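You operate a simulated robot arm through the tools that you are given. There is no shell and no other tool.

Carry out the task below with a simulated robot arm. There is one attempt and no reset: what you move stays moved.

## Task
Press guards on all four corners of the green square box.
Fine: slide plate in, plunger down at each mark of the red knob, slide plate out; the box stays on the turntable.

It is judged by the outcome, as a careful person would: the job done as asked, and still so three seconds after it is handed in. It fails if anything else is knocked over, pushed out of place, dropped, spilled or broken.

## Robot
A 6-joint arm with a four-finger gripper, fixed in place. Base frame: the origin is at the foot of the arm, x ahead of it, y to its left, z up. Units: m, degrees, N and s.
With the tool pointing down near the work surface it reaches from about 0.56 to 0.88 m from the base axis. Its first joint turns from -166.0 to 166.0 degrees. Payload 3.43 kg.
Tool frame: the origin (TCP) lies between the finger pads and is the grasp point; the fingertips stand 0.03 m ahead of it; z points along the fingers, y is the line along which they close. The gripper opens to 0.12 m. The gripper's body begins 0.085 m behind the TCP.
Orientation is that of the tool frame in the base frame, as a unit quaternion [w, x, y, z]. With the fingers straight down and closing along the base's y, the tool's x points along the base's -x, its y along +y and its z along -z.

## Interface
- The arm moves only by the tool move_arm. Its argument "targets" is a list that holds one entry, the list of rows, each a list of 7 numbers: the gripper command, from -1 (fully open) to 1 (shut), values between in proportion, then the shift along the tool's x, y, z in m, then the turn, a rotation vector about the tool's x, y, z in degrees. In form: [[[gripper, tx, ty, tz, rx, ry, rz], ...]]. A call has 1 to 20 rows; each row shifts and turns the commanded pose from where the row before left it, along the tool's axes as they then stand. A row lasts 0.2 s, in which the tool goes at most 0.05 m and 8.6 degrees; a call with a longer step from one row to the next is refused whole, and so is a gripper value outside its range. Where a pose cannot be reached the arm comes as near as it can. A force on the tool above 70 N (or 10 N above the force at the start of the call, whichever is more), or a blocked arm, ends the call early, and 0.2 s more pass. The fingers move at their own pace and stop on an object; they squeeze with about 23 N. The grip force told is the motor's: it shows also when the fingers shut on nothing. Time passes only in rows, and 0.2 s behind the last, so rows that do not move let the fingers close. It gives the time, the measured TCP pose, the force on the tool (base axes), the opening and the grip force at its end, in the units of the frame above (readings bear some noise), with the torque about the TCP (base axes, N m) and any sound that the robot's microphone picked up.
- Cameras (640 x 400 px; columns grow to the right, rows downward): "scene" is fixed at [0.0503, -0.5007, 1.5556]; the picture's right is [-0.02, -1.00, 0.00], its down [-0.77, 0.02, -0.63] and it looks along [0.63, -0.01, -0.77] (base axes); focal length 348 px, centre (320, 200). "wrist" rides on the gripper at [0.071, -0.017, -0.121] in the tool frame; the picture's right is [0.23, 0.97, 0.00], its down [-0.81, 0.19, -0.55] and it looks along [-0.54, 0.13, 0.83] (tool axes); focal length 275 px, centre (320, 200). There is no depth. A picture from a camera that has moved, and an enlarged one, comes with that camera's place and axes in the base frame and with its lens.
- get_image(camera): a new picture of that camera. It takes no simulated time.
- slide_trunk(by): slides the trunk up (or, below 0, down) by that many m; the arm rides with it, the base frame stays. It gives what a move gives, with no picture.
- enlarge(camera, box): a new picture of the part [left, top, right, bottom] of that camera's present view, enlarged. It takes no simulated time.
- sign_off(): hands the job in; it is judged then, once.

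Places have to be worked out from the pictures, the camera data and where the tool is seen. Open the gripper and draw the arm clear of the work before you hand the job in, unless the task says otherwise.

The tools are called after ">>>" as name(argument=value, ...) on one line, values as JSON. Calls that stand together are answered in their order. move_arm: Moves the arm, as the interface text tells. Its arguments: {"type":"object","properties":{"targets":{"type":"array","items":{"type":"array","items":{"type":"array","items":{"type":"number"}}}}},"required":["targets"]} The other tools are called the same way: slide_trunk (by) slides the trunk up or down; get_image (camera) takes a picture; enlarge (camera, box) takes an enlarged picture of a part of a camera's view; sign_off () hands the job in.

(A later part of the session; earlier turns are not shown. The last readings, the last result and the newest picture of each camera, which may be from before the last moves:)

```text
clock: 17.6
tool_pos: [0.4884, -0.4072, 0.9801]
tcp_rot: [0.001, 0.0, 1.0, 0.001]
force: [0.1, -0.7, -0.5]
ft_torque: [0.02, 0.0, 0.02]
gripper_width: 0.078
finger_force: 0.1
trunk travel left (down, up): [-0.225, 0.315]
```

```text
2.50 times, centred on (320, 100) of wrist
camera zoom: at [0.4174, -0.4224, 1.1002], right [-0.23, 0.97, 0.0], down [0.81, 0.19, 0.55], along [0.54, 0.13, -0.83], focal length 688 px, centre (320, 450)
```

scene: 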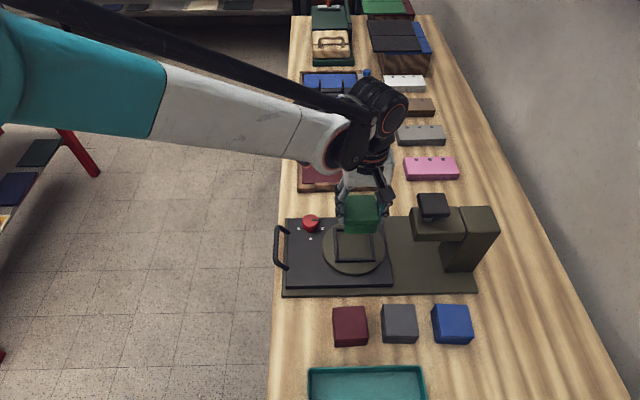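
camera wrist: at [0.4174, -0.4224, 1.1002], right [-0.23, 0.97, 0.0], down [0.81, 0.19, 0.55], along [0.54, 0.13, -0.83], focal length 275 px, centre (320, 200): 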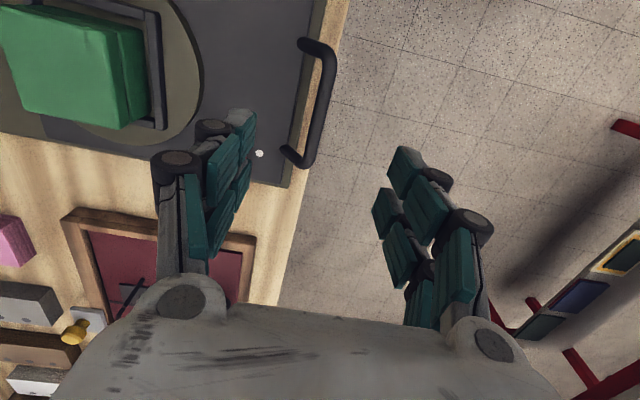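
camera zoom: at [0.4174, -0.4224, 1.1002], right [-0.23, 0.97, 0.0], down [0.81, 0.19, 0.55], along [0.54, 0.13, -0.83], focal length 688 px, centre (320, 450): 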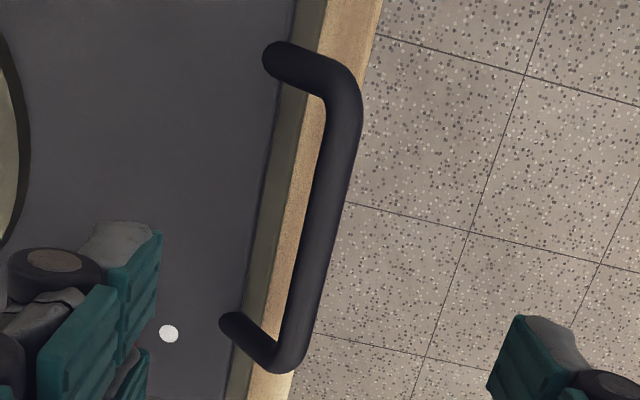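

The handle bar sits at y≈-0.410, z≈0.86, spanning x 0.44–0.536. I descend with the fingers straddling it (opening 0.055), stopping with the TCP at about z 0.872.

>>> move_arm(targets=[[[0.08, 0, -0.0028, 0.02, 0, 0, 0], [0.08, 0, 0, 0.03, 0, 0, 0], [0.08, 0, 0, 0.03, 0, 0, 0], [0.08, 0, 0, 0, 0, 0, 0]]])

>>> enlarge(camera="wrist", box=[200, 20, 440, 260])

>>> enlarge(camera="scene", box=[250, 190, 350, 290])

```text
clock: 18.6
tool_pos: [0.4895, -0.4108, 0.9004]
tcp_rot: [0.0, 0.0, 1.0, 0.001]
force: [0.2, 0.6, -0.7]
ft_torque: [0.01, 0.02, 0.01]
gripper_width: 0.0552
finger_force: 0.1
trunk travel left (down, up): [-0.225, 0.315]
```

```text
1.67 times, centred on (320, 140) of wrist
camera zoom: at [0.4165, -0.4268, 1.0195], right [-0.23, 0.97, 0.0], down [0.81, 0.19, 0.55], along [0.54, 0.13, -0.83], focal length 459 px, centre (320, 300)
```

zoom: 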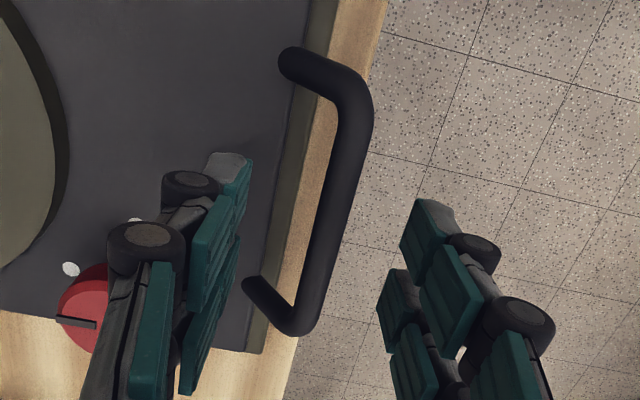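

```text
4.00 times, centred on (300, 240) of scene
camera zoom: at [0.0503, -0.5007, 1.5556], right [-0.02, -1.0, 0.0], down [-0.77, 0.02, -0.63], along [0.63, -0.01, -0.77], focal length 1392 px, centre (400, 40)
```

zoom: 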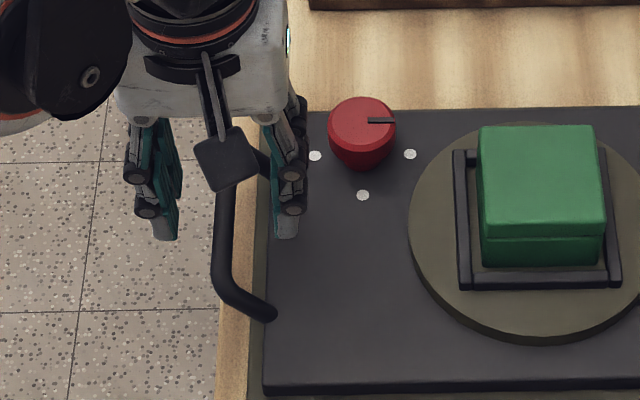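

The fingers straddle the bar with room on both sides. I descend the last 26 mm and close on the bar.

>>> move_arm(targets=[[[0.08, 0, 0, 0.013, 0, 0, 0], [0.08, 0, 0, 0.013, 0, 0, 0], [0.08, 0, 0, 0, 0, 0, 0]]])

>>> move_arm(targets=[[[1, 0, 0, 0, 0, 0, 0], [1, 0, 0, 0, 0, 0, 0], [1, 0, 0, 0, 0, 0, 0], [1, 0, 0, 0, 0, 0, 0]]])

>>> enlarge(camera="scene", box=[250, 190, 350, 290])

>>> enlarge(camera="wrist", box=[200, 20, 440, 260])

```text
clock: 19.4
tool_pos: [0.4901, -0.4088, 0.8755]
tcp_rot: [0.0, 0.0, 1.0, 0.0]
force: [-0.4, 0.0, 0.6]
ft_torque: [0.02, 0.01, 0.01]
gripper_width: 0.0551
finger_force: 0.1
trunk travel left (down, up): [-0.225, 0.315]
```

```text
clock: 20.4
tool_pos: [0.4898, -0.4091, 0.8752]
tcp_rot: [0.001, 0.0, 1.0, -0.001]
force: [-2.0, 1.4, -4.1]
ft_torque: [-0.02, 0.06, 1.16]
gripper_width: 0.0111
finger_force: 44.9
trunk travel left (down, up): [-0.225, 0.315]
```

```text
4.00 times, centred on (300, 240) of scene
camera zoom: at [0.0503, -0.5007, 1.5556], right [-0.02, -1.0, 0.0], down [-0.77, 0.02, -0.63], along [0.63, -0.01, -0.77], focal length 1392 px, centre (400, 40)
```

zoom: 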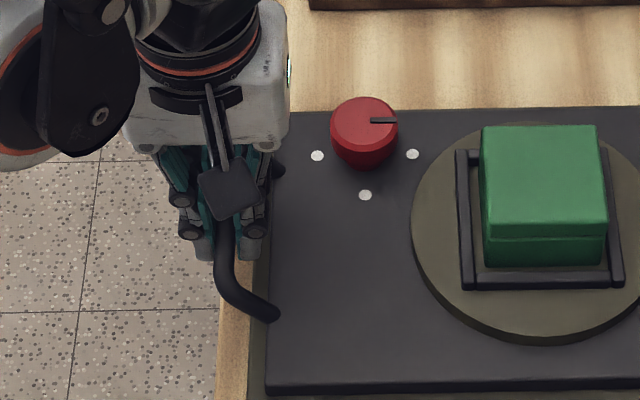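

```text
1.67 times, centred on (320, 140) of wrist
camera zoom: at [0.4175, -0.4257, 0.9938], right [-0.23, 0.97, 0.0], down [0.81, 0.19, 0.55], along [0.54, 0.13, -0.83], focal length 459 px, centre (320, 300)
```

zoom: 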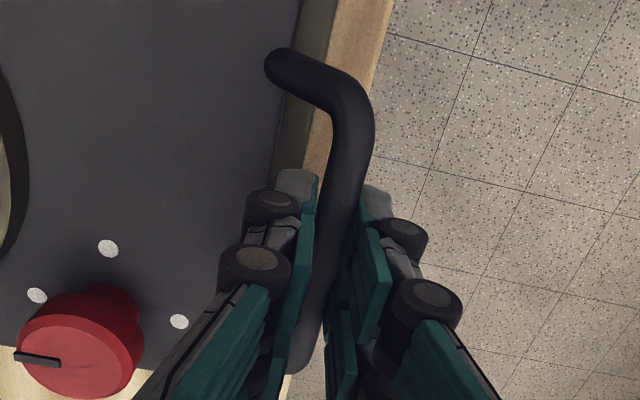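

The handle is gripped (0.011 m, 45 N) and the plate already nudged slightly, so it slides. I push toward -y by 60 mm in smooth steps and check forces.

>>> move_arm(targets=[[[1, 0, -0.01, 0, 0, 0, 0], [1, 0, -0.015, 0, 0, 0, 0], [1, 0, -0.015, 0, 0, 0, 0], [1, 0, -0.01, 0, 0, 0, 0], [1, 0, -0.01, 0, 0, 0, 0], [1, 0, 0, 0, 0, 0, 0]]])

>>> get_image(camera="scene")

```text
clock: 21.8
tool_pos: [0.4898, -0.4685, 0.873]
tcp_rot: [0.001, -0.001, 1.0, 0.0]
force: [12.7, 0.3, 21.4]
ft_torque: [-0.03, 0.4, 1.08]
gripper_width: 0.0112
finger_force: 45.3
trunk travel left (down, up): [-0.225, 0.315]
```

```text
taken
```

scene: 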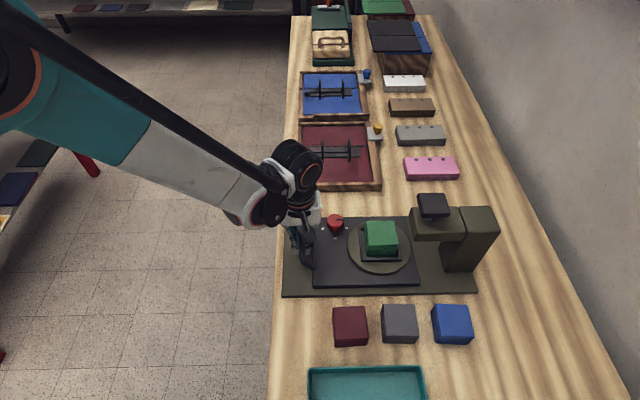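

The plate slides well; there is a bit of residual downward and sideways force, so I correct slightly and push another 30 mm.

>>> move_arm(targets=[[[1, -0.0006, 0, -0.0012, 0, 0, 0], [1, 0, -0.01, 0, 0, 0, 0], [1, 0, -0.01, 0, 0, 0, 0], [1, 0, -0.01, 0, 0, 0, 0], [1, 0, 0, 0, 0, 0, 0]]])

>>> enlarge(camera="scene", box=[270, 180, 510, 310])

```text
clock: 23.0
tool_pos: [0.4894, -0.5004, 0.8748]
tcp_rot: [-0.002, 0.0, 1.0, -0.001]
force: [5.9, 1.5, -9.0]
ft_torque: [-0.02, -0.97, 1.18]
gripper_width: 0.0114
finger_force: 44.8
trunk travel left (down, up): [-0.225, 0.315]
```

```text
2.67 times, centred on (390, 245) of scene
camera zoom: at [0.0503, -0.5007, 1.5556], right [-0.02, -1.0, 0.0], down [-0.77, 0.02, -0.63], along [0.63, -0.01, -0.77], focal length 928 px, centre (133, 80)
```

zoom: 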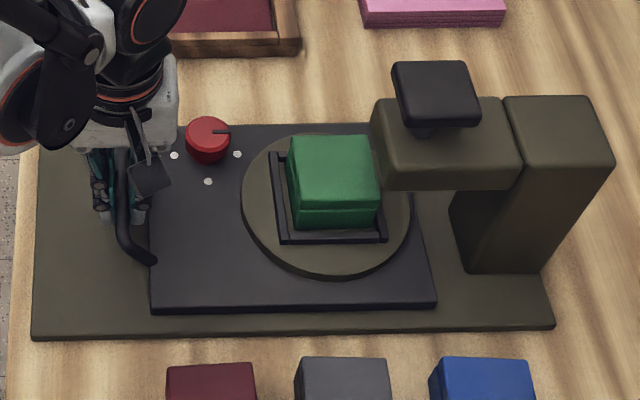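

Plate has travelled about 91 mm without resistance (fy≈1.5 N). I continue in 5 mm steps for 20 mm, looking for the end stop.

>>> move_arm(targets=[[[1, 0, -0.005, 0.0005, 0, 0, 0], [1, 0, -0.005, 0, 0, 0, 0], [1, 0, -0.005, 0, 0, 0, 0], [1, 0, -0.005, 0, 0, 0, 0], [1, 0, 0, 0, 0, 0, 0]]])

```text
clock: 24.2
tool_pos: [0.4894, -0.5185, 0.8754]
tcp_rot: [-0.001, 0.0, 1.0, 0.001]
force: [-2.6, 17.0, -27.8]
ft_torque: [0.22, -0.41, 1.0]
gripper_width: 0.0113
finger_force: 45.0
trunk travel left (down, up): [-0.225, 0.315]
```

Resistance began (fy≈17 N) at a travel of about 0.109 m. I check the picture to see whether the plate is at its stop.

>>> enlarge(camera="scene", box=[270, 180, 510, 310])

>>> move_arm(targets=[[[1, 0, 0, 0.001, 0, 0, 0], [1, 0, -0.003, 0, 0, 0, 0], [1, 0, 0, 0, 0, 0, 0]]])

>>> enlarge(camera="scene", box=[270, 180, 510, 310])

```text
2.67 times, centred on (390, 245) of scene
camera zoom: at [0.0503, -0.5007, 1.5556], right [-0.02, -1.0, 0.0], down [-0.77, 0.02, -0.63], along [0.63, -0.01, -0.77], focal length 928 px, centre (133, 80)
```

zoom: 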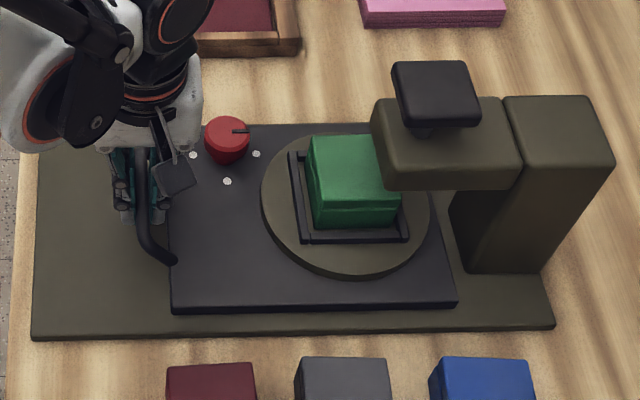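

```text
clock: 25.0
tool_pos: [0.4894, -0.5185, 0.8746]
tcp_rot: [-0.001, -0.001, 1.0, 0.002]
force: [-9.6, 48.1, -26.2]
ft_torque: [0.59, -0.57, 0.87]
gripper_width: 0.0112
finger_force: 44.6
trunk travel left (down, up): [-0.225, 0.315]
```

```text
2.67 times, centred on (390, 245) of scene
camera zoom: at [0.0503, -0.5007, 1.5556], right [-0.02, -1.0, 0.0], down [-0.77, 0.02, -0.63], along [0.63, -0.01, -0.77], focal length 928 px, centre (133, 80)
```

zoom: 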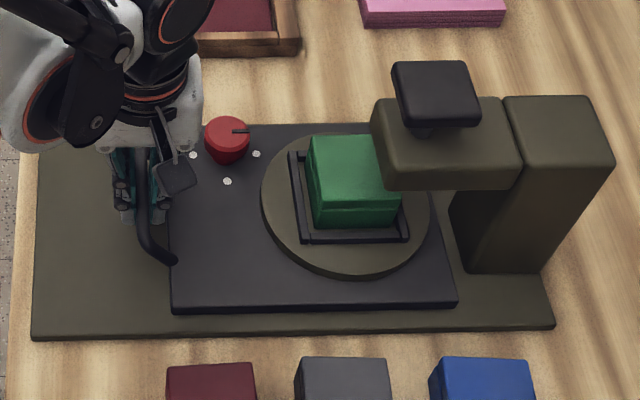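

With 48 N and no further motion, the plate is firmly at its inner stop. I relieve the push, open the fingers, and rise clear of the handle.

>>> move_arm(targets=[[[1, 0, 0.004, 0.0008, 0, 0, 0], [1, 0, 0, 0, 0, 0, 0]]])

>>> move_arm(targets=[[[0.1, 0, 0, 0, 0, 0, 0], [0.1, 0, 0, 0, 0, 0, 0], [0.1, 0, 0, 0, 0, 0, 0]]])

>>> enlarge(camera="scene", box=[270, 180, 510, 310])

```text
clock: 25.6
tool_pos: [0.489, -0.5181, 0.8735]
tcp_rot: [0.0, 0.0, 1.0, -0.002]
force: [4.7, 19.8, 4.5]
ft_torque: [0.23, 1.34, 1.14]
gripper_width: 0.0112
finger_force: 44.8
trunk travel left (down, up): [-0.225, 0.315]
```

```text
clock: 26.4
tool_pos: [0.49, -0.5192, 0.8748]
tcp_rot: [0.0, 0.001, 1.0, 0.0]
force: [-0.1, 0.8, 0.7]
ft_torque: [0.04, -0.01, -0.01]
gripper_width: 0.0538
finger_force: 0.1
trunk travel left (down, up): [-0.225, 0.315]
```

```text
2.67 times, centred on (390, 245) of scene
camera zoom: at [0.0503, -0.5007, 1.5556], right [-0.02, -1.0, 0.0], down [-0.77, 0.02, -0.63], along [0.63, -0.01, -0.77], focal length 928 px, centre (133, 80)
```

zoom: 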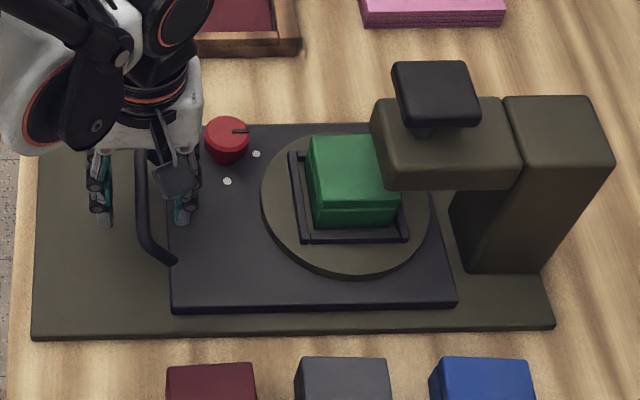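

The handle is free and the plate stays in. I rise well above the machine, close the gripper, and move near the plunger cap to measure it.

>>> move_arm(targets=[[[0.1, 0, 0, -0.03, 0, 0, 0], [0.1, 0, 0, -0.05, 0, 0, 0], [0.1, 0, 0, -0.05, 0, 0, 0], [0.1, 0, 0, -0.05, 0, 0, 0], [0.1, 0, 0, -0.05, 0, 0, 0], [0.1, 0, 0, -0.05, 0, 0, 0], [1, 0.02, -0.04, 0, 0, 0, 0], [1, 0.02, -0.04, 0, 0, 0, 0], [1, 0.02, -0.04, 0, 0, 0, 0], [1, 0, 0, 0, 0, 0, 0]]])

>>> get_image(camera="wrist")

>>> get_image(camera="scene")

```text
clock: 28.6
tool_pos: [0.43, -0.6411, 1.152]
tcp_rot: [-0.001, 0.0, 1.0, 0.0]
force: [-0.7, 0.0, 0.4]
ft_torque: [0.02, 0.01, -0.01]
gripper_width: 0.0
finger_force: 22.6
trunk travel left (down, up): [-0.225, 0.315]
```

```text
taken
camera wrist: at [0.3583, -0.6557, 1.2723], right [-0.23, 0.97, 0.0], down [0.81, 0.19, 0.55], along [0.54, 0.13, -0.83], focal length 275 px, centre (320, 200)
```

wrist: 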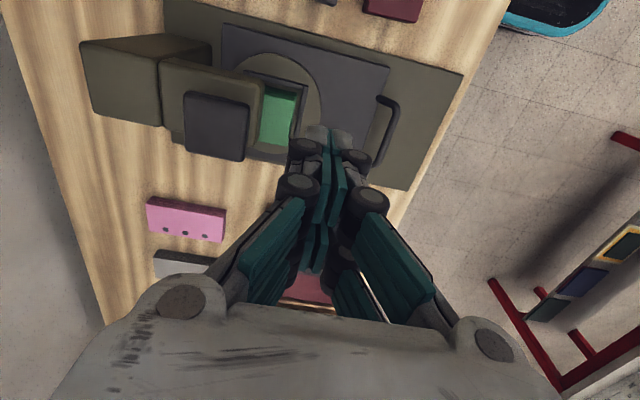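

```text
taken
```

scene: 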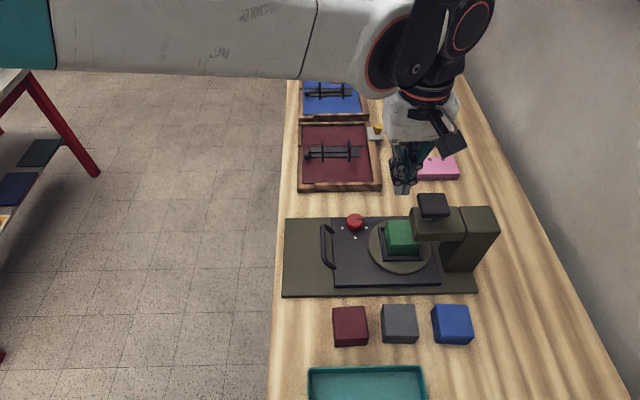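

I enlarge the plunger cap in both views to triangulate its position.

>>> enlarge(camera="wrist", box=[70, 20, 330, 180])

>>> enlarge(camera="scene", box=[380, 175, 510, 285])

```text
2.46 times, centred on (200, 100) of wrist
camera zoom: at [0.3583, -0.6557, 1.2723], right [-0.23, 0.97, 0.0], down [0.81, 0.19, 0.55], along [0.54, 0.13, -0.83], focal length 678 px, centre (615, 446)
```

zoom: 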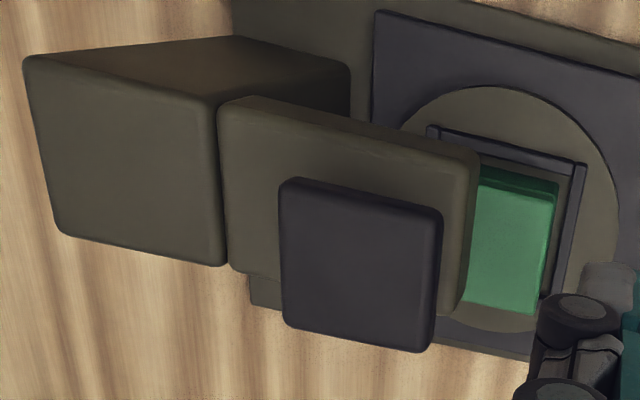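

```text
3.64 times, centred on (445, 230) of scene
camera zoom: at [0.0503, -0.5007, 1.5556], right [-0.02, -1.0, 0.0], down [-0.77, 0.02, -0.63], along [0.63, -0.01, -0.77], focal length 1265 px, centre (-134, 91)
```

zoom: 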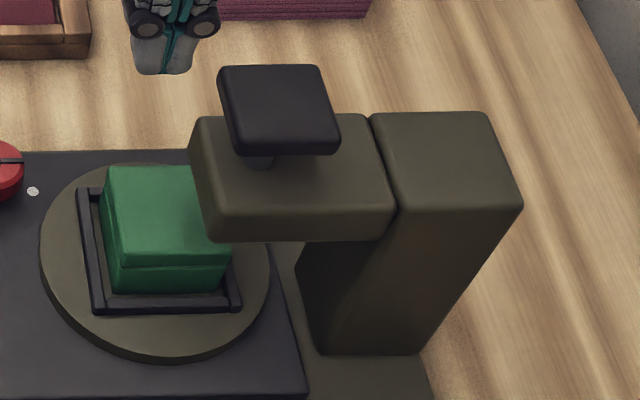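

The plunger cap centre comes out near (0.468, -0.733) with its top around z≈1.02. I move the closed fingers above it, staying about 5 cm clear.

>>> move_arm(targets=[[[1, -0.018, -0.045, 0, 0, 0, 0], [1, -0.018, -0.045, 0, 0, 0, 0], [1, 0, 0, 0.03, 0, 0, 0], [1, 0, 0, 0.02, 0, 0, 0], [1, 0, 0, 0, 0, 0, 0]]])

>>> get_image(camera="wrist")

>>> enlarge(camera="scene", box=[380, 130, 510, 260])

```text
clock: 29.8
tool_pos: [0.4683, -0.728, 1.1049]
tcp_rot: [0.001, 0.0, 1.0, 0.0]
force: [0.5, -0.2, -0.1]
ft_torque: [0.02, -0.02, -0.02]
gripper_width: 0.0
finger_force: 22.7
trunk travel left (down, up): [-0.225, 0.315]
```

```text
taken
camera wrist: at [0.3955, -0.7442, 1.2234], right [-0.23, 0.97, 0.0], down [0.81, 0.19, 0.55], along [0.54, 0.13, -0.83], focal length 275 px, centre (320, 200)
```

wrist: 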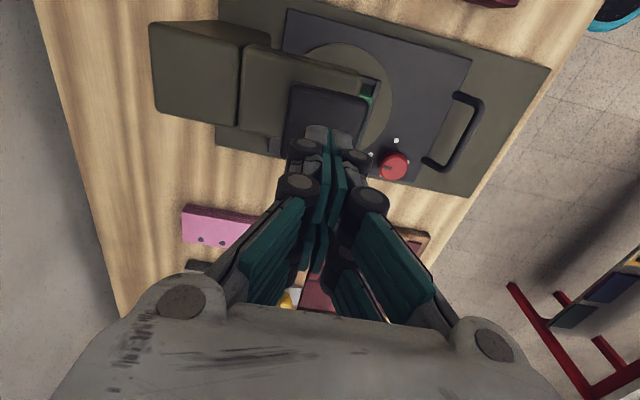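

```text
3.08 times, centred on (445, 195) of scene
camera zoom: at [0.0503, -0.5007, 1.5556], right [-0.02, -1.0, 0.0], down [-0.77, 0.02, -0.63], along [0.63, -0.01, -0.77], focal length 1070 px, centre (-65, 215)
```

zoom: 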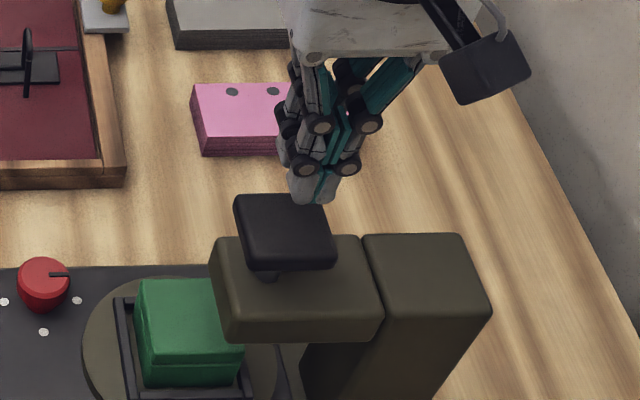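

The fingertips are aligned above the cap's centre. I lower in small steps, watching the vertical force for contact.

>>> move_arm(targets=[[[1, 0, -0.002, 0.015, 0, 0, 0], [1, 0, 0, 0.01, 0, 0, 0], [1, 0, 0, 0.005, 0, 0, 0], [1, 0, 0, 0, 0, 0, 0]]])

>>> enlarge(camera="scene", box=[380, 130, 510, 260])

```text
clock: 30.8
tool_pos: [0.4669, -0.7298, 1.0718]
tcp_rot: [-0.001, 0.001, 1.0, 0.0]
force: [0.8, -0.7, -0.5]
ft_torque: [0.03, -0.01, -0.01]
gripper_width: 0.0
finger_force: 23.0
trunk travel left (down, up): [-0.225, 0.315]
```

```text
3.08 times, centred on (445, 195) of scene
camera zoom: at [0.0503, -0.5007, 1.5556], right [-0.02, -1.0, 0.0], down [-0.77, 0.02, -0.63], along [0.63, -0.01, -0.77], focal length 1070 px, centre (-65, 215)
```

zoom: 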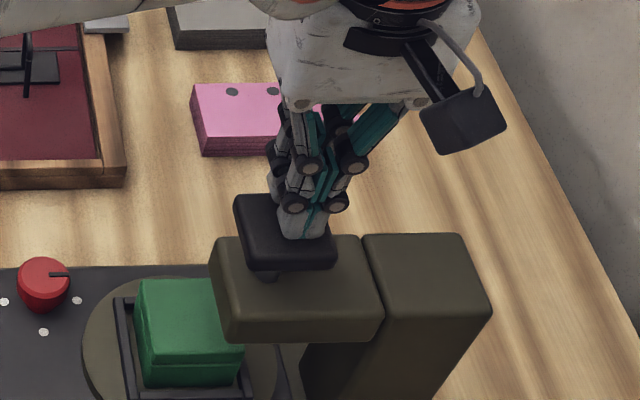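

No contact yet; tip and cap line up. I continue down in 5 mm steps.

>>> move_arm(targets=[[[1, 0, 0.001, 0.005, 0, 0, 0], [1, 0, 0, 0.005, 0, 0, 0], [1, 0, 0, 0, 0, 0, 0]]])

```text
clock: 31.6
tool_pos: [0.4665, -0.7298, 1.0639]
tcp_rot: [0.0, 0.0, 1.0, 0.001]
force: [0.6, -1.0, 1.5]
ft_torque: [-0.03, -0.02, -0.01]
gripper_width: 0.006
finger_force: 34.0
trunk travel left (down, up): [-0.225, 0.315]
```

The finger opening changed to 6 mm, suggesting the tips are touching something. I look before continuing.

>>> enlarge(camera="scene", box=[400, 160, 470, 230])

>>> enlarge(camera="wrist", box=[230, 50, 430, 250])

```text
5.71 times, centred on (435, 195) of scene
camera zoom: at [0.0503, -0.5007, 1.5556], right [-0.02, -1.0, 0.0], down [-0.77, 0.02, -0.63], along [0.63, -0.01, -0.77], focal length 1988 px, centre (-337, 229)
```

zoom: 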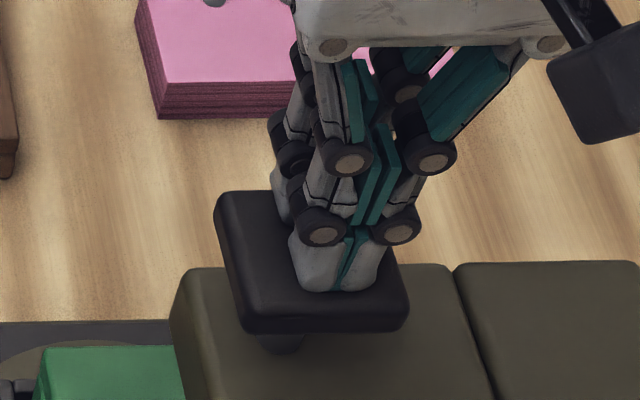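

```text
2.00 times, centred on (330, 150) of wrist
camera zoom: at [0.3935, -0.7456, 1.1827], right [-0.23, 0.97, 0.0], down [0.81, 0.19, 0.55], along [0.54, 0.13, -0.83], focal length 551 px, centre (300, 300)
```

zoom: 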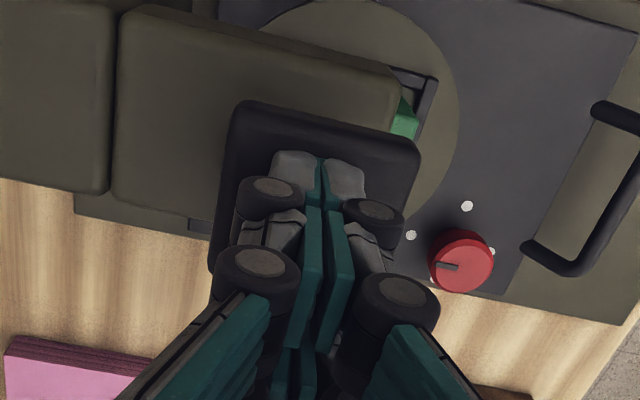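

The tips are just touching the cap (all four white knob marks are also visible now). I press down further in small steps, watching the force and listening for sound.

>>> move_arm(targets=[[[1, 0, 0, 0.004, 0, 0, 0], [1, 0, 0, 0.004, 0, 0, 0], [1, 0, 0, 0, 0, 0, 0]]])

>>> enlarge(camera="scene", box=[400, 160, 470, 230])

```text
clock: 32.4
tool_pos: [0.4655, -0.7305, 1.0562]
tcp_rot: [0.0, 0.0, 1.0, 0.0]
force: [-0.4, 0.7, 4.1]
ft_torque: [0.06, 0.05, -0.01]
gripper_width: 0.0062
finger_force: 33.1
trunk travel left (down, up): [-0.225, 0.315]
```

```text
5.71 times, centred on (435, 195) of scene
camera zoom: at [0.0503, -0.5007, 1.5556], right [-0.02, -1.0, 0.0], down [-0.77, 0.02, -0.63], along [0.63, -0.01, -0.77], focal length 1988 px, centre (-337, 229)
```

zoom: 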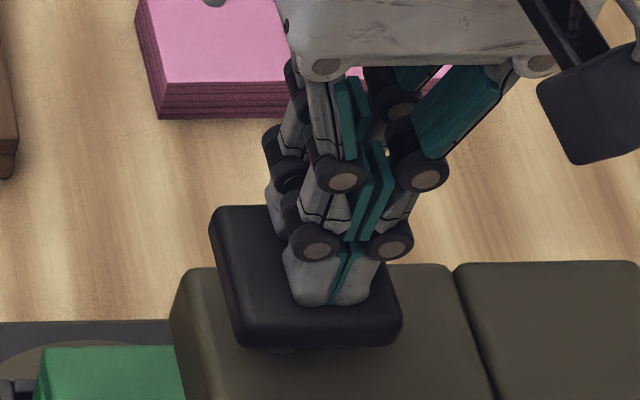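

The plunger is moving down with a soft spring (4 N). I continue the press.

>>> move_arm(targets=[[[1, 0, 0, 0.004, 0, 0, 0], [1, 0, 0, 0.004, 0, 0, 0], [1, 0, 0, 0.004, 0, 0, 0], [1, 0, 0, 0, 0, 0, 0]]])

>>> enlarge(camera="scene", box=[390, 160, 470, 260])

```text
clock: 33.4
tool_pos: [0.4658, -0.7297, 1.0428]
tcp_rot: [0.0, 0.0, 1.0, 0.001]
force: [1.3, 1.5, 7.1]
ft_torque: [0.04, -0.05, -0.01]
gripper_width: 0.006
finger_force: 33.6
trunk travel left (down, up): [-0.225, 0.315]
```

```text
4.00 times, centred on (430, 210) of scene
camera zoom: at [0.0503, -0.5007, 1.5556], right [-0.02, -1.0, 0.0], down [-0.77, 0.02, -0.63], along [0.63, -0.01, -0.77], focal length 1392 px, centre (-120, 160)
```

zoom: 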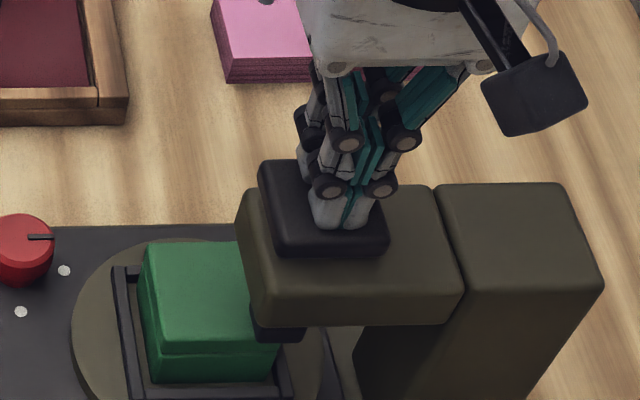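

The plunger foot is now visible under the head, coming down at the box's near right corner. I keep pressing in 4 mm steps.

>>> move_arm(targets=[[[1, 0, 0, 0.004, 0, 0, 0], [1, 0, 0, 0.004, 0, 0, 0], [1, 0, 0, 0, 0, 0, 0]]])

>>> enlarge(camera="scene", box=[390, 160, 470, 260])

```text
clock: 34.2
tool_pos: [0.4645, -0.7299, 1.0377]
tcp_rot: [0.001, 0.0, 1.0, 0.0]
force: [8.9, -9.4, 30.4]
ft_torque: [-0.21, -0.09, 0.03]
gripper_width: 0.0058
finger_force: 33.5
trunk travel left (down, up): [-0.225, 0.315]
heard: click
```

```text
4.00 times, centred on (430, 210) of scene
camera zoom: at [0.0503, -0.5007, 1.5556], right [-0.02, -1.0, 0.0], down [-0.77, 0.02, -0.63], along [0.63, -0.01, -0.77], focal length 1392 px, centre (-120, 160)
```

zoom: 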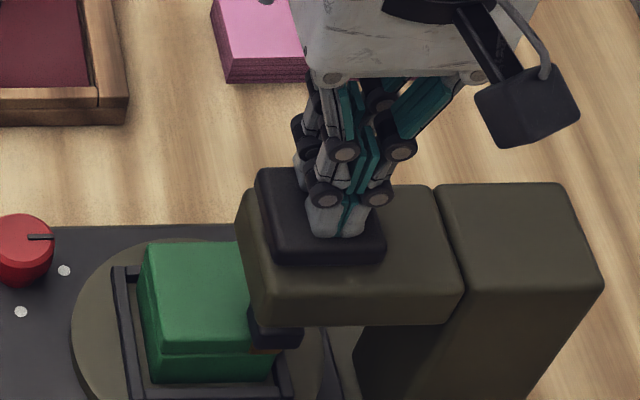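

A click was heard at 30 N with the foot at the bottom – the first guard is pressed. I raise the tool slowly so the plunger springs back, then look at the corner.

>>> move_arm(targets=[[[1, 0, 0, -0.005, 0, 0, 0], [1, 0, 0, -0.01, 0, 0, 0], [1, 0, 0, -0.015, 0, 0, 0], [1, 0, 0, -0.02, 0, 0, 0], [1, 0, 0, -0.03, 0, 0, 0], [1, 0, 0, -0.03, 0, 0, 0], [1, 0, 0, 0, 0, 0, 0]]])

>>> enlarge(camera="scene", box=[340, 180, 480, 290])

>>> get_image(camera="wrist")

```text
clock: 35.8
tool_pos: [0.4649, -0.7301, 1.1455]
tcp_rot: [-0.001, 0.001, 1.0, 0.0]
force: [-0.1, 0.7, -0.2]
ft_torque: [-0.04, -0.05, 0.02]
gripper_width: 0.0
finger_force: 33.5
trunk travel left (down, up): [-0.225, 0.315]
```

```text
3.64 times, centred on (410, 235) of scene
camera zoom: at [0.0503, -0.5007, 1.5556], right [-0.02, -1.0, 0.0], down [-0.77, 0.02, -0.63], along [0.63, -0.01, -0.77], focal length 1265 px, centre (-7, 73)
```

zoom: 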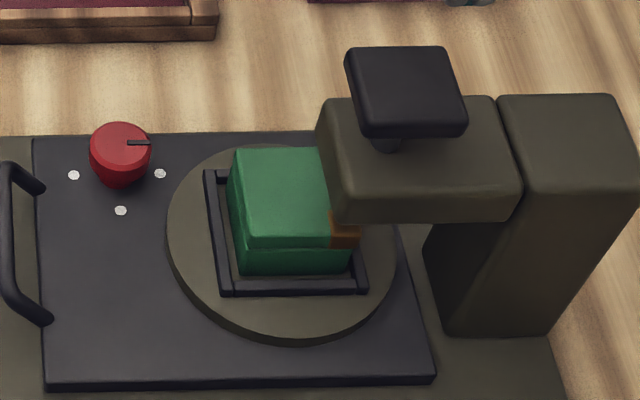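

```text
taken
camera wrist: at [0.3933, -0.7464, 1.2645], right [-0.23, 0.97, 0.0], down [0.81, 0.19, 0.55], along [0.54, 0.13, -0.83], focal length 275 px, centre (320, 200)
```

wrist: 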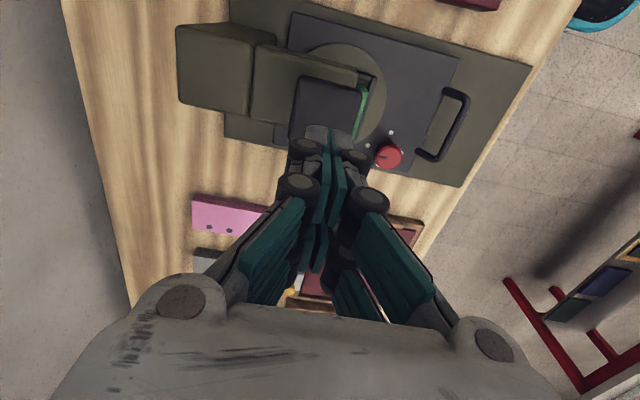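

The first orange guard sits on the near-right corner and the plunger sprang back up. Now I move above the red knob, now at about (0.550, -0.597), opening the gripper to about 0.07 m and stopping above it.

>>> move_arm(targets=[[[1, -0.0212, 0.0333, 0, 0, 0, 0], [1, -0.0212, 0.0333, 0, 0, 0, 0], [-0.2, -0.0212, 0.0333, 0, 0, 0, 0], [-0.2, -0.0212, 0.0333, 0, 0, 0, 0], [-0.2, 0, 0, 0.045, 0, 0, 0], [-0.2, 0, 0, 0.045, 0, 0, 0], [-0.2, 0, 0, 0.045, 0, 0, 0], [-0.2, 0, 0, 0.045, 0, 0, 0], [-0.2, 0, 0, 0.02, 0, 0, 0], [-0.2, 0, 0, 0, 0, 0, 0]]])

>>> get_image(camera="wrist")

>>> enlarge(camera="scene", box=[300, 150, 480, 290])

```text
clock: 38.0
tool_pos: [0.5506, -0.5958, 0.9427]
tcp_rot: [0.001, 0.0, 1.0, 0.0]
force: [-0.3, 0.3, -0.5]
ft_torque: [-0.02, -0.01, 0.0]
gripper_width: 0.0721
finger_force: 0.2
trunk travel left (down, up): [-0.225, 0.315]
```

```text
taken
camera wrist: at [0.4786, -0.612, 1.0624], right [-0.23, 0.97, 0.0], down [0.81, 0.19, 0.55], along [0.54, 0.13, -0.83], focal length 275 px, centre (320, 200)
```

wrist: 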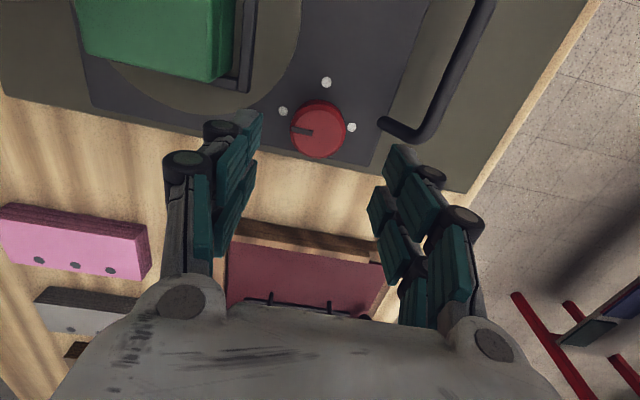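

```text
2.86 times, centred on (390, 220) of scene
camera zoom: at [0.0503, -0.5007, 1.5556], right [-0.02, -1.0, 0.0], down [-0.77, 0.02, -0.63], along [0.63, -0.01, -0.77], focal length 994 px, centre (120, 143)
```

zoom: 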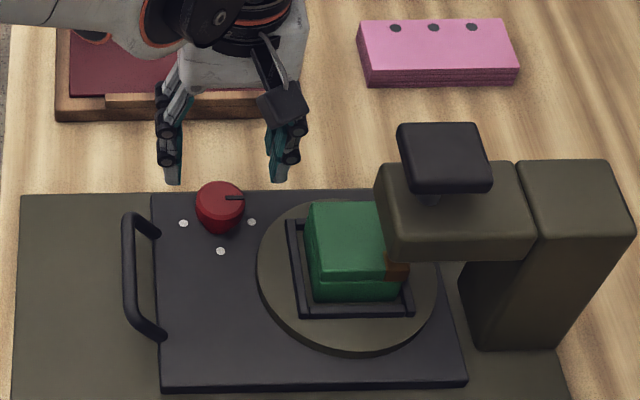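

The knob is centred between the fingers. I narrow the opening to 0.058 m to stay clear of the turntable edge, and descend to z≈0.885.

>>> move_arm(targets=[[[0.033, 0.0015, -0.0012, 0.01, 0, 0, 0], [0.033, 0, 0, 0.02, 0, 0, 0], [0.033, 0, 0, 0.018, 0, 0, 0], [0.033, 0, 0, 0.01, 0, 0, 0], [0.033, 0, 0, 0, 0, 0, 0]]])

>>> enlarge(camera="wrist", box=[200, 60, 440, 260])

>>> enlarge(camera="scene", box=[320, 180, 420, 270])

```text
clock: 39.2
tool_pos: [0.5484, -0.5982, 0.8865]
tcp_rot: [0.0, 0.0, 1.0, 0.0]
force: [0.8, -0.8, -0.7]
ft_torque: [-0.01, 0.01, 0.0]
gripper_width: 0.0581
finger_force: 0.1
trunk travel left (down, up): [-0.225, 0.315]
```

```text
2.00 times, centred on (320, 160) of wrist
camera zoom: at [0.477, -0.6134, 1.0052], right [-0.23, 0.97, 0.0], down [0.81, 0.19, 0.55], along [0.54, 0.13, -0.83], focal length 551 px, centre (320, 280)
```

zoom: 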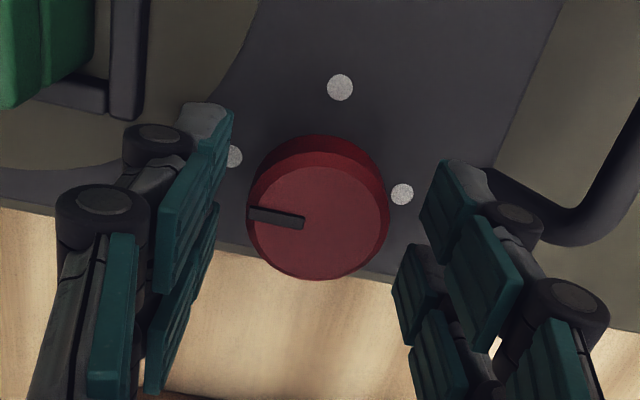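

```text
4.44 times, centred on (370, 225) of scene
camera zoom: at [0.0503, -0.5007, 1.5556], right [-0.02, -1.0, 0.0], down [-0.77, 0.02, -0.63], along [0.63, -0.01, -0.77], focal length 1546 px, centre (98, 89)
```

zoom: 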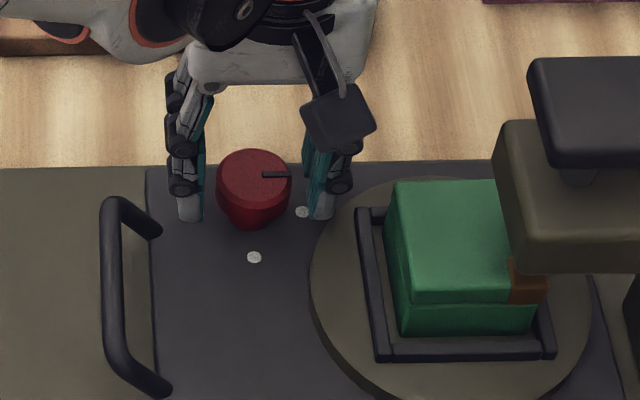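

The knob is centred at (0.548, -0.598). I close on it.

>>> move_arm(targets=[[[1, 0, 0, 0, 0, 0, 0], [1, 0, 0, 0, 0, 0, 0], [1, 0, 0, 0, 0, 0, 0]]])

>>> enlarge(camera="wrist", box=[200, 60, 440, 260])

>>> enlarge(camera="scene", box=[320, 180, 420, 270])

```text
clock: 40.0
tool_pos: [0.5492, -0.5969, 0.8858]
tcp_rot: [0.0, 0.0, 1.0, 0.0]
force: [0.9, -0.6, 0.3]
ft_torque: [-0.08, -0.24, 0.01]
gripper_width: 0.0398
finger_force: 44.8
trunk travel left (down, up): [-0.225, 0.315]
```

```text
2.00 times, centred on (320, 160) of wrist
camera zoom: at [0.4771, -0.6134, 1.0054], right [-0.23, 0.97, 0.0], down [0.81, 0.19, 0.55], along [0.54, 0.13, -0.83], focal length 551 px, centre (320, 280)
```

zoom: 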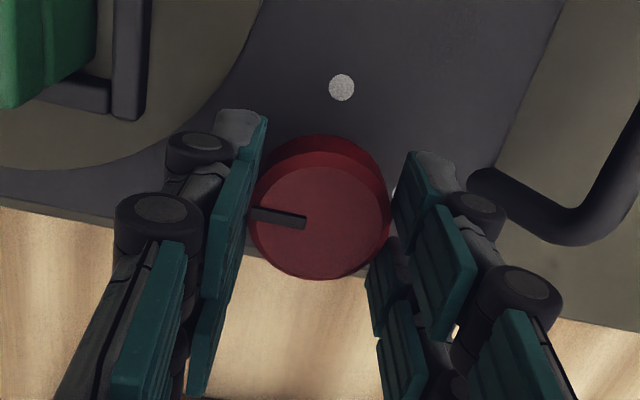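

```text
4.44 times, centred on (370, 225) of scene
camera zoom: at [0.0503, -0.5007, 1.5556], right [-0.02, -1.0, 0.0], down [-0.77, 0.02, -0.63], along [0.63, -0.01, -0.77], focal length 1546 px, centre (98, 89)
```

zoom: 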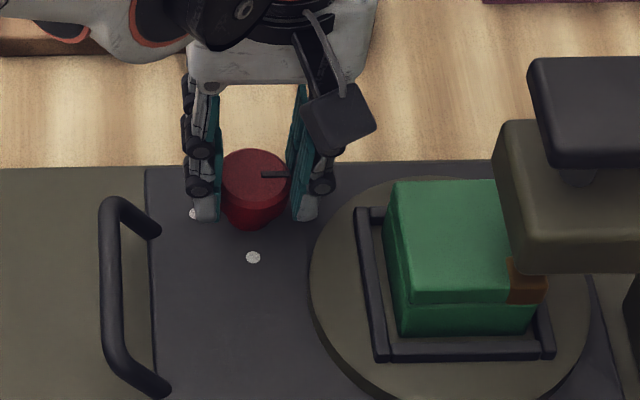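

The knob is gripped at 40 mm with negligible side force. I try a first turn of 24° about the tool axis (clockwise from above) and check torque and motion.

>>> move_arm(targets=[[[1, 0, 0, 0, 0, 0, 8], [1, 0, 0, 0, 0, 0, 8], [1, 0, 0, 0, 0, 0, 8], [1, 0, 0, 0, 0, 0, 0]]])

>>> enlarge(camera="scene", box=[320, 180, 420, 270])

>>> enlarge(camera="wrist", box=[200, 60, 440, 260])

```text
clock: 41.0
tool_pos: [0.5497, -0.5973, 0.886]
tcp_rot: [0.0, 0.209, 0.978, -0.001]
force: [1.9, 1.4, -5.1]
ft_torque: [-0.06, -0.43, 0.01]
gripper_width: 0.0398
finger_force: 44.5
trunk travel left (down, up): [-0.225, 0.315]
```

```text
4.44 times, centred on (370, 225) of scene
camera zoom: at [0.0503, -0.5007, 1.5556], right [-0.02, -1.0, 0.0], down [-0.77, 0.02, -0.63], along [0.63, -0.01, -0.77], focal length 1546 px, centre (98, 89)
```

zoom: 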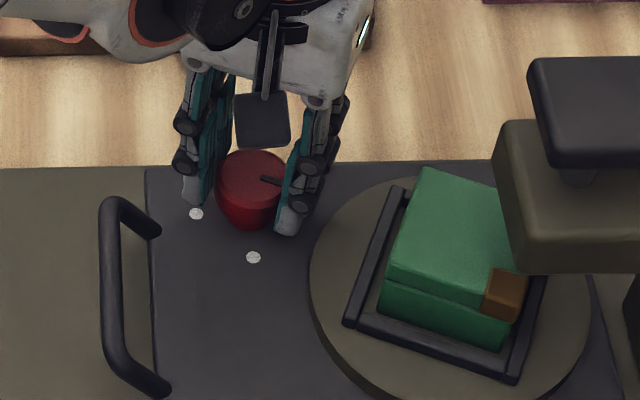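

```text
2.00 times, centred on (320, 160) of wrist
camera zoom: at [0.4766, -0.5826, 1.0054], right [0.19, 0.98, 0.0], down [0.82, -0.16, 0.55], along [0.54, -0.1, -0.83], focal length 551 px, centre (320, 280)
```

zoom: 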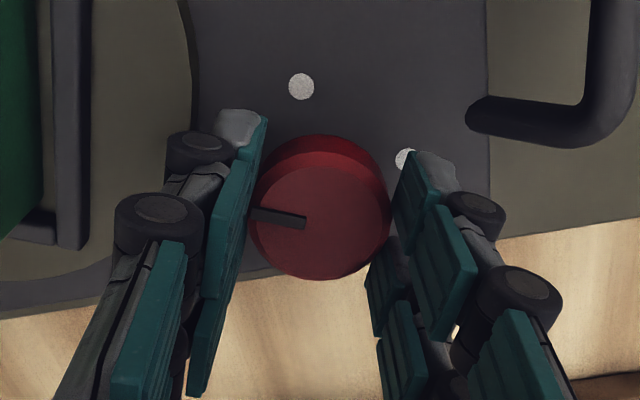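

The turntable turns 1:1 with the knob with no resistance. I continue the remaining 66° to reach the -x... next mark.

>>> move_arm(targets=[[[1, 0, 0, 0, 0, 0, 8.25], [1, 0, 0, 0, 0, 0, 8.25], [1, 0, 0, 0, 0, 0, 8.25], [1, 0, 0, 0, 0, 0, 8.25], [1, 0, 0, 0, 0, 0, 8.25], [1, 0, 0, 0, 0, 0, 8.25], [1, 0, 0, 0, 0, 0, 8.25], [1, 0, 0, 0, 0, 0, 8.25], [1, 0, 0, 0, 0, 0, 0]]])

>>> enlarge(camera="scene", box=[320, 180, 420, 270])

>>> get_image(camera="wrist")

```text
clock: 43.0
tool_pos: [0.5501, -0.5969, 0.8862]
tcp_rot: [0.0, 0.707, 0.707, -0.001]
force: [0.7, 11.1, -21.9]
ft_torque: [0.89, -0.15, -0.01]
gripper_width: 0.0395
finger_force: 44.7
trunk travel left (down, up): [-0.225, 0.315]
```

```text
4.44 times, centred on (370, 225) of scene
camera zoom: at [0.0503, -0.5007, 1.5556], right [-0.02, -1.0, 0.0], down [-0.77, 0.02, -0.63], along [0.63, -0.01, -0.77], focal length 1546 px, centre (98, 89)
```

zoom: 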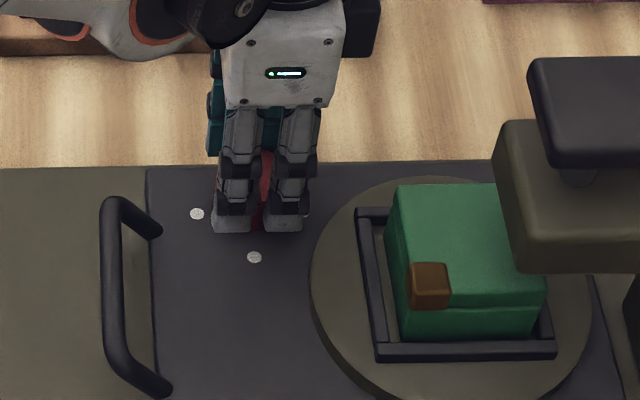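

```text
taken
camera wrist: at [0.5326, -0.5252, 1.0056], right [0.97, 0.23, 0.0], down [0.19, -0.81, 0.55], along [0.13, -0.54, -0.83], focal length 275 px, centre (320, 200)
```

wrist: 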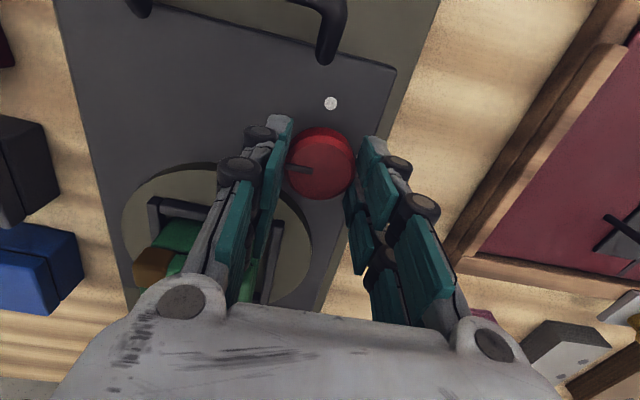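

The turn is exactly 90°, and the guarded corner has moved to the next position. I release the knob and rise straight up, then check the pointer.

>>> move_arm(targets=[[[0.033, 0, 0, 0, 0, 0, 0], [0.033, 0, 0, 0, 0, 0, 0], [0.033, 0, 0, -0.02, 0, 0, 0], [0.033, 0, 0, -0.04, 0, 0, 0], [0.033, 0, 0, -0.04, 0, 0, 0], [0.033, 0, 0, 0, 0, 0, 0]]])

>>> get_image(camera="wrist")

>>> enlarge(camera="scene", box=[300, 180, 480, 290])

```text
clock: 44.4
tool_pos: [0.5485, -0.6, 0.9865]
tcp_rot: [0.0, 0.707, 0.707, -0.001]
force: [-0.5, 0.0, 0.5]
ft_torque: [0.03, -0.02, 0.01]
gripper_width: 0.0581
finger_force: 0.1
trunk travel left (down, up): [-0.225, 0.315]
```

```text
taken
camera wrist: at [0.5309, -0.5274, 1.1061], right [0.97, 0.23, 0.0], down [0.19, -0.81, 0.55], along [0.13, -0.54, -0.83], focal length 275 px, centre (320, 200)
```

wrist: 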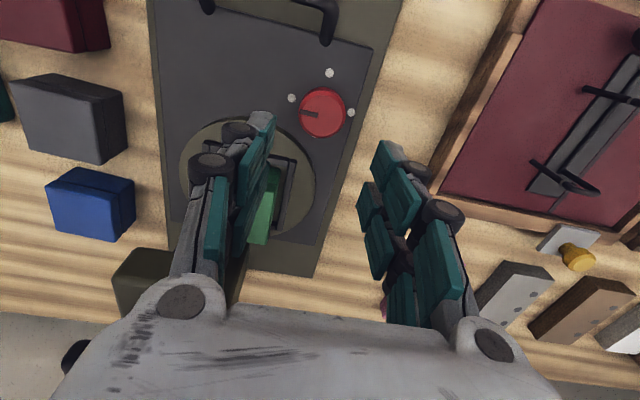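

```text
3.56 times, centred on (390, 235) of scene
camera zoom: at [0.0503, -0.5007, 1.5556], right [-0.02, -1.0, 0.0], down [-0.77, 0.02, -0.63], along [0.63, -0.01, -0.77], focal length 1237 px, centre (71, 76)
```

zoom: 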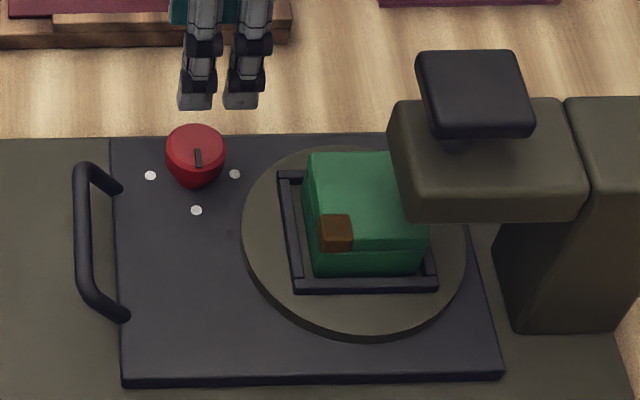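

The pointer now sits on the next mark and the table is square. I rise, rotate the wrist back, close the fingers and go above the plunger cap again.

>>> move_arm(targets=[[[1, 0, 0, -0.05, 0, 0, 0], [1, 0, 0, -0.05, 0, 0, 0], [1, 0, 0, -0.03, 0, 0, -8.1818], [1, 0, 0, 0, 0, 0, -8.1818], [1, 0, 0, 0, 0, 0, -8.1818], [1, 0, 0, 0, 0, 0, -8.1818], [1, 0, 0, 0, 0, 0, -8.1818], [1, 0, 0, 0, 0, 0, -8.1818], [1, 0, 0, 0, 0, 0, -8.1818], [1, 0, 0, 0, 0, 0, -8.1818], [1, 0, 0, 0, 0, 0, -8.1818], [1, 0, 0, 0, 0, 0, -8.1818], [1, 0, 0, 0, 0, 0, -8.1818], [1, 0.0209, -0.0325, 0, 0, 0, 0], [1, 0.0209, -0.0325, 0, 0, 0, 0], [1, 0.0209, -0.0325, 0, 0, 0, 0], [1, 0.0209, -0.0325, 0, 0, 0, 0], [1, 0, 0, 0, 0, 0, 0]]])

>>> enlarge(camera="scene", box=[330, 140, 480, 280])

```text
clock: 48.2
tool_pos: [0.465, -0.7284, 1.1187]
tcp_rot: [0.0, 0.0, 1.0, 0.0]
force: [0.7, -0.3, 0.5]
ft_torque: [0.0, 0.01, -0.01]
gripper_width: 0.0
finger_force: 22.9
trunk travel left (down, up): [-0.225, 0.315]
```

```text
2.86 times, centred on (405, 210) of scene
camera zoom: at [0.0503, -0.5007, 1.5556], right [-0.02, -1.0, 0.0], down [-0.77, 0.02, -0.63], along [0.63, -0.01, -0.77], focal length 994 px, centre (77, 171)
```

zoom: 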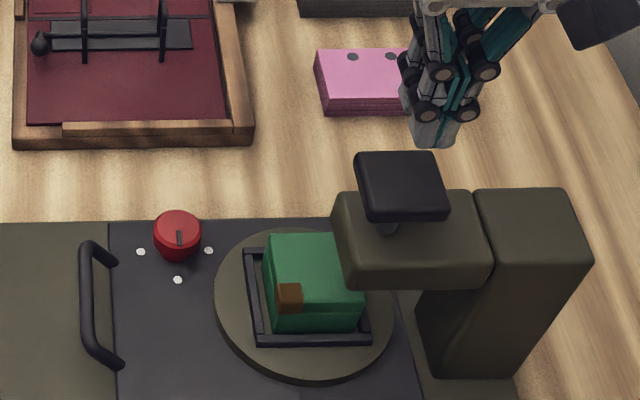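

Aligned above the cap as before. I press down along the same profile (contact ≈1.065, click near 1.037).

>>> move_arm(targets=[[[1, 0, -0.0012, 0.025, 0, 0, 0], [1, 0, 0, 0.02, 0, 0, 0], [1, 0, 0, 0.004, 0, 0, 0], [1, 0, 0, 0.004, 0, 0, 0], [1, 0, 0, 0.004, 0, 0, 0], [1, 0, 0, 0.004, 0, 0, 0], [1, 0, 0, 0.004, 0, 0, 0], [1, 0, 0, 0.004, 0, 0, 0], [1, 0, 0, 0.004, 0, 0, 0], [1, 0, 0, 0.004, 0, 0, 0], [1, 0, 0, 0.003, 0, 0, 0], [1, 0, 0, 0, 0, 0, 0]]])

```text
clock: 50.8
tool_pos: [0.4644, -0.7285, 1.0369]
tcp_rot: [0.0, 0.0, 1.0, 0.0]
force: [-1.0, 0.9, 8.2]
ft_torque: [0.0, 0.02, 0.01]
gripper_width: 0.0061
finger_force: 33.1
trunk travel left (down, up): [-0.225, 0.315]
heard: click
```

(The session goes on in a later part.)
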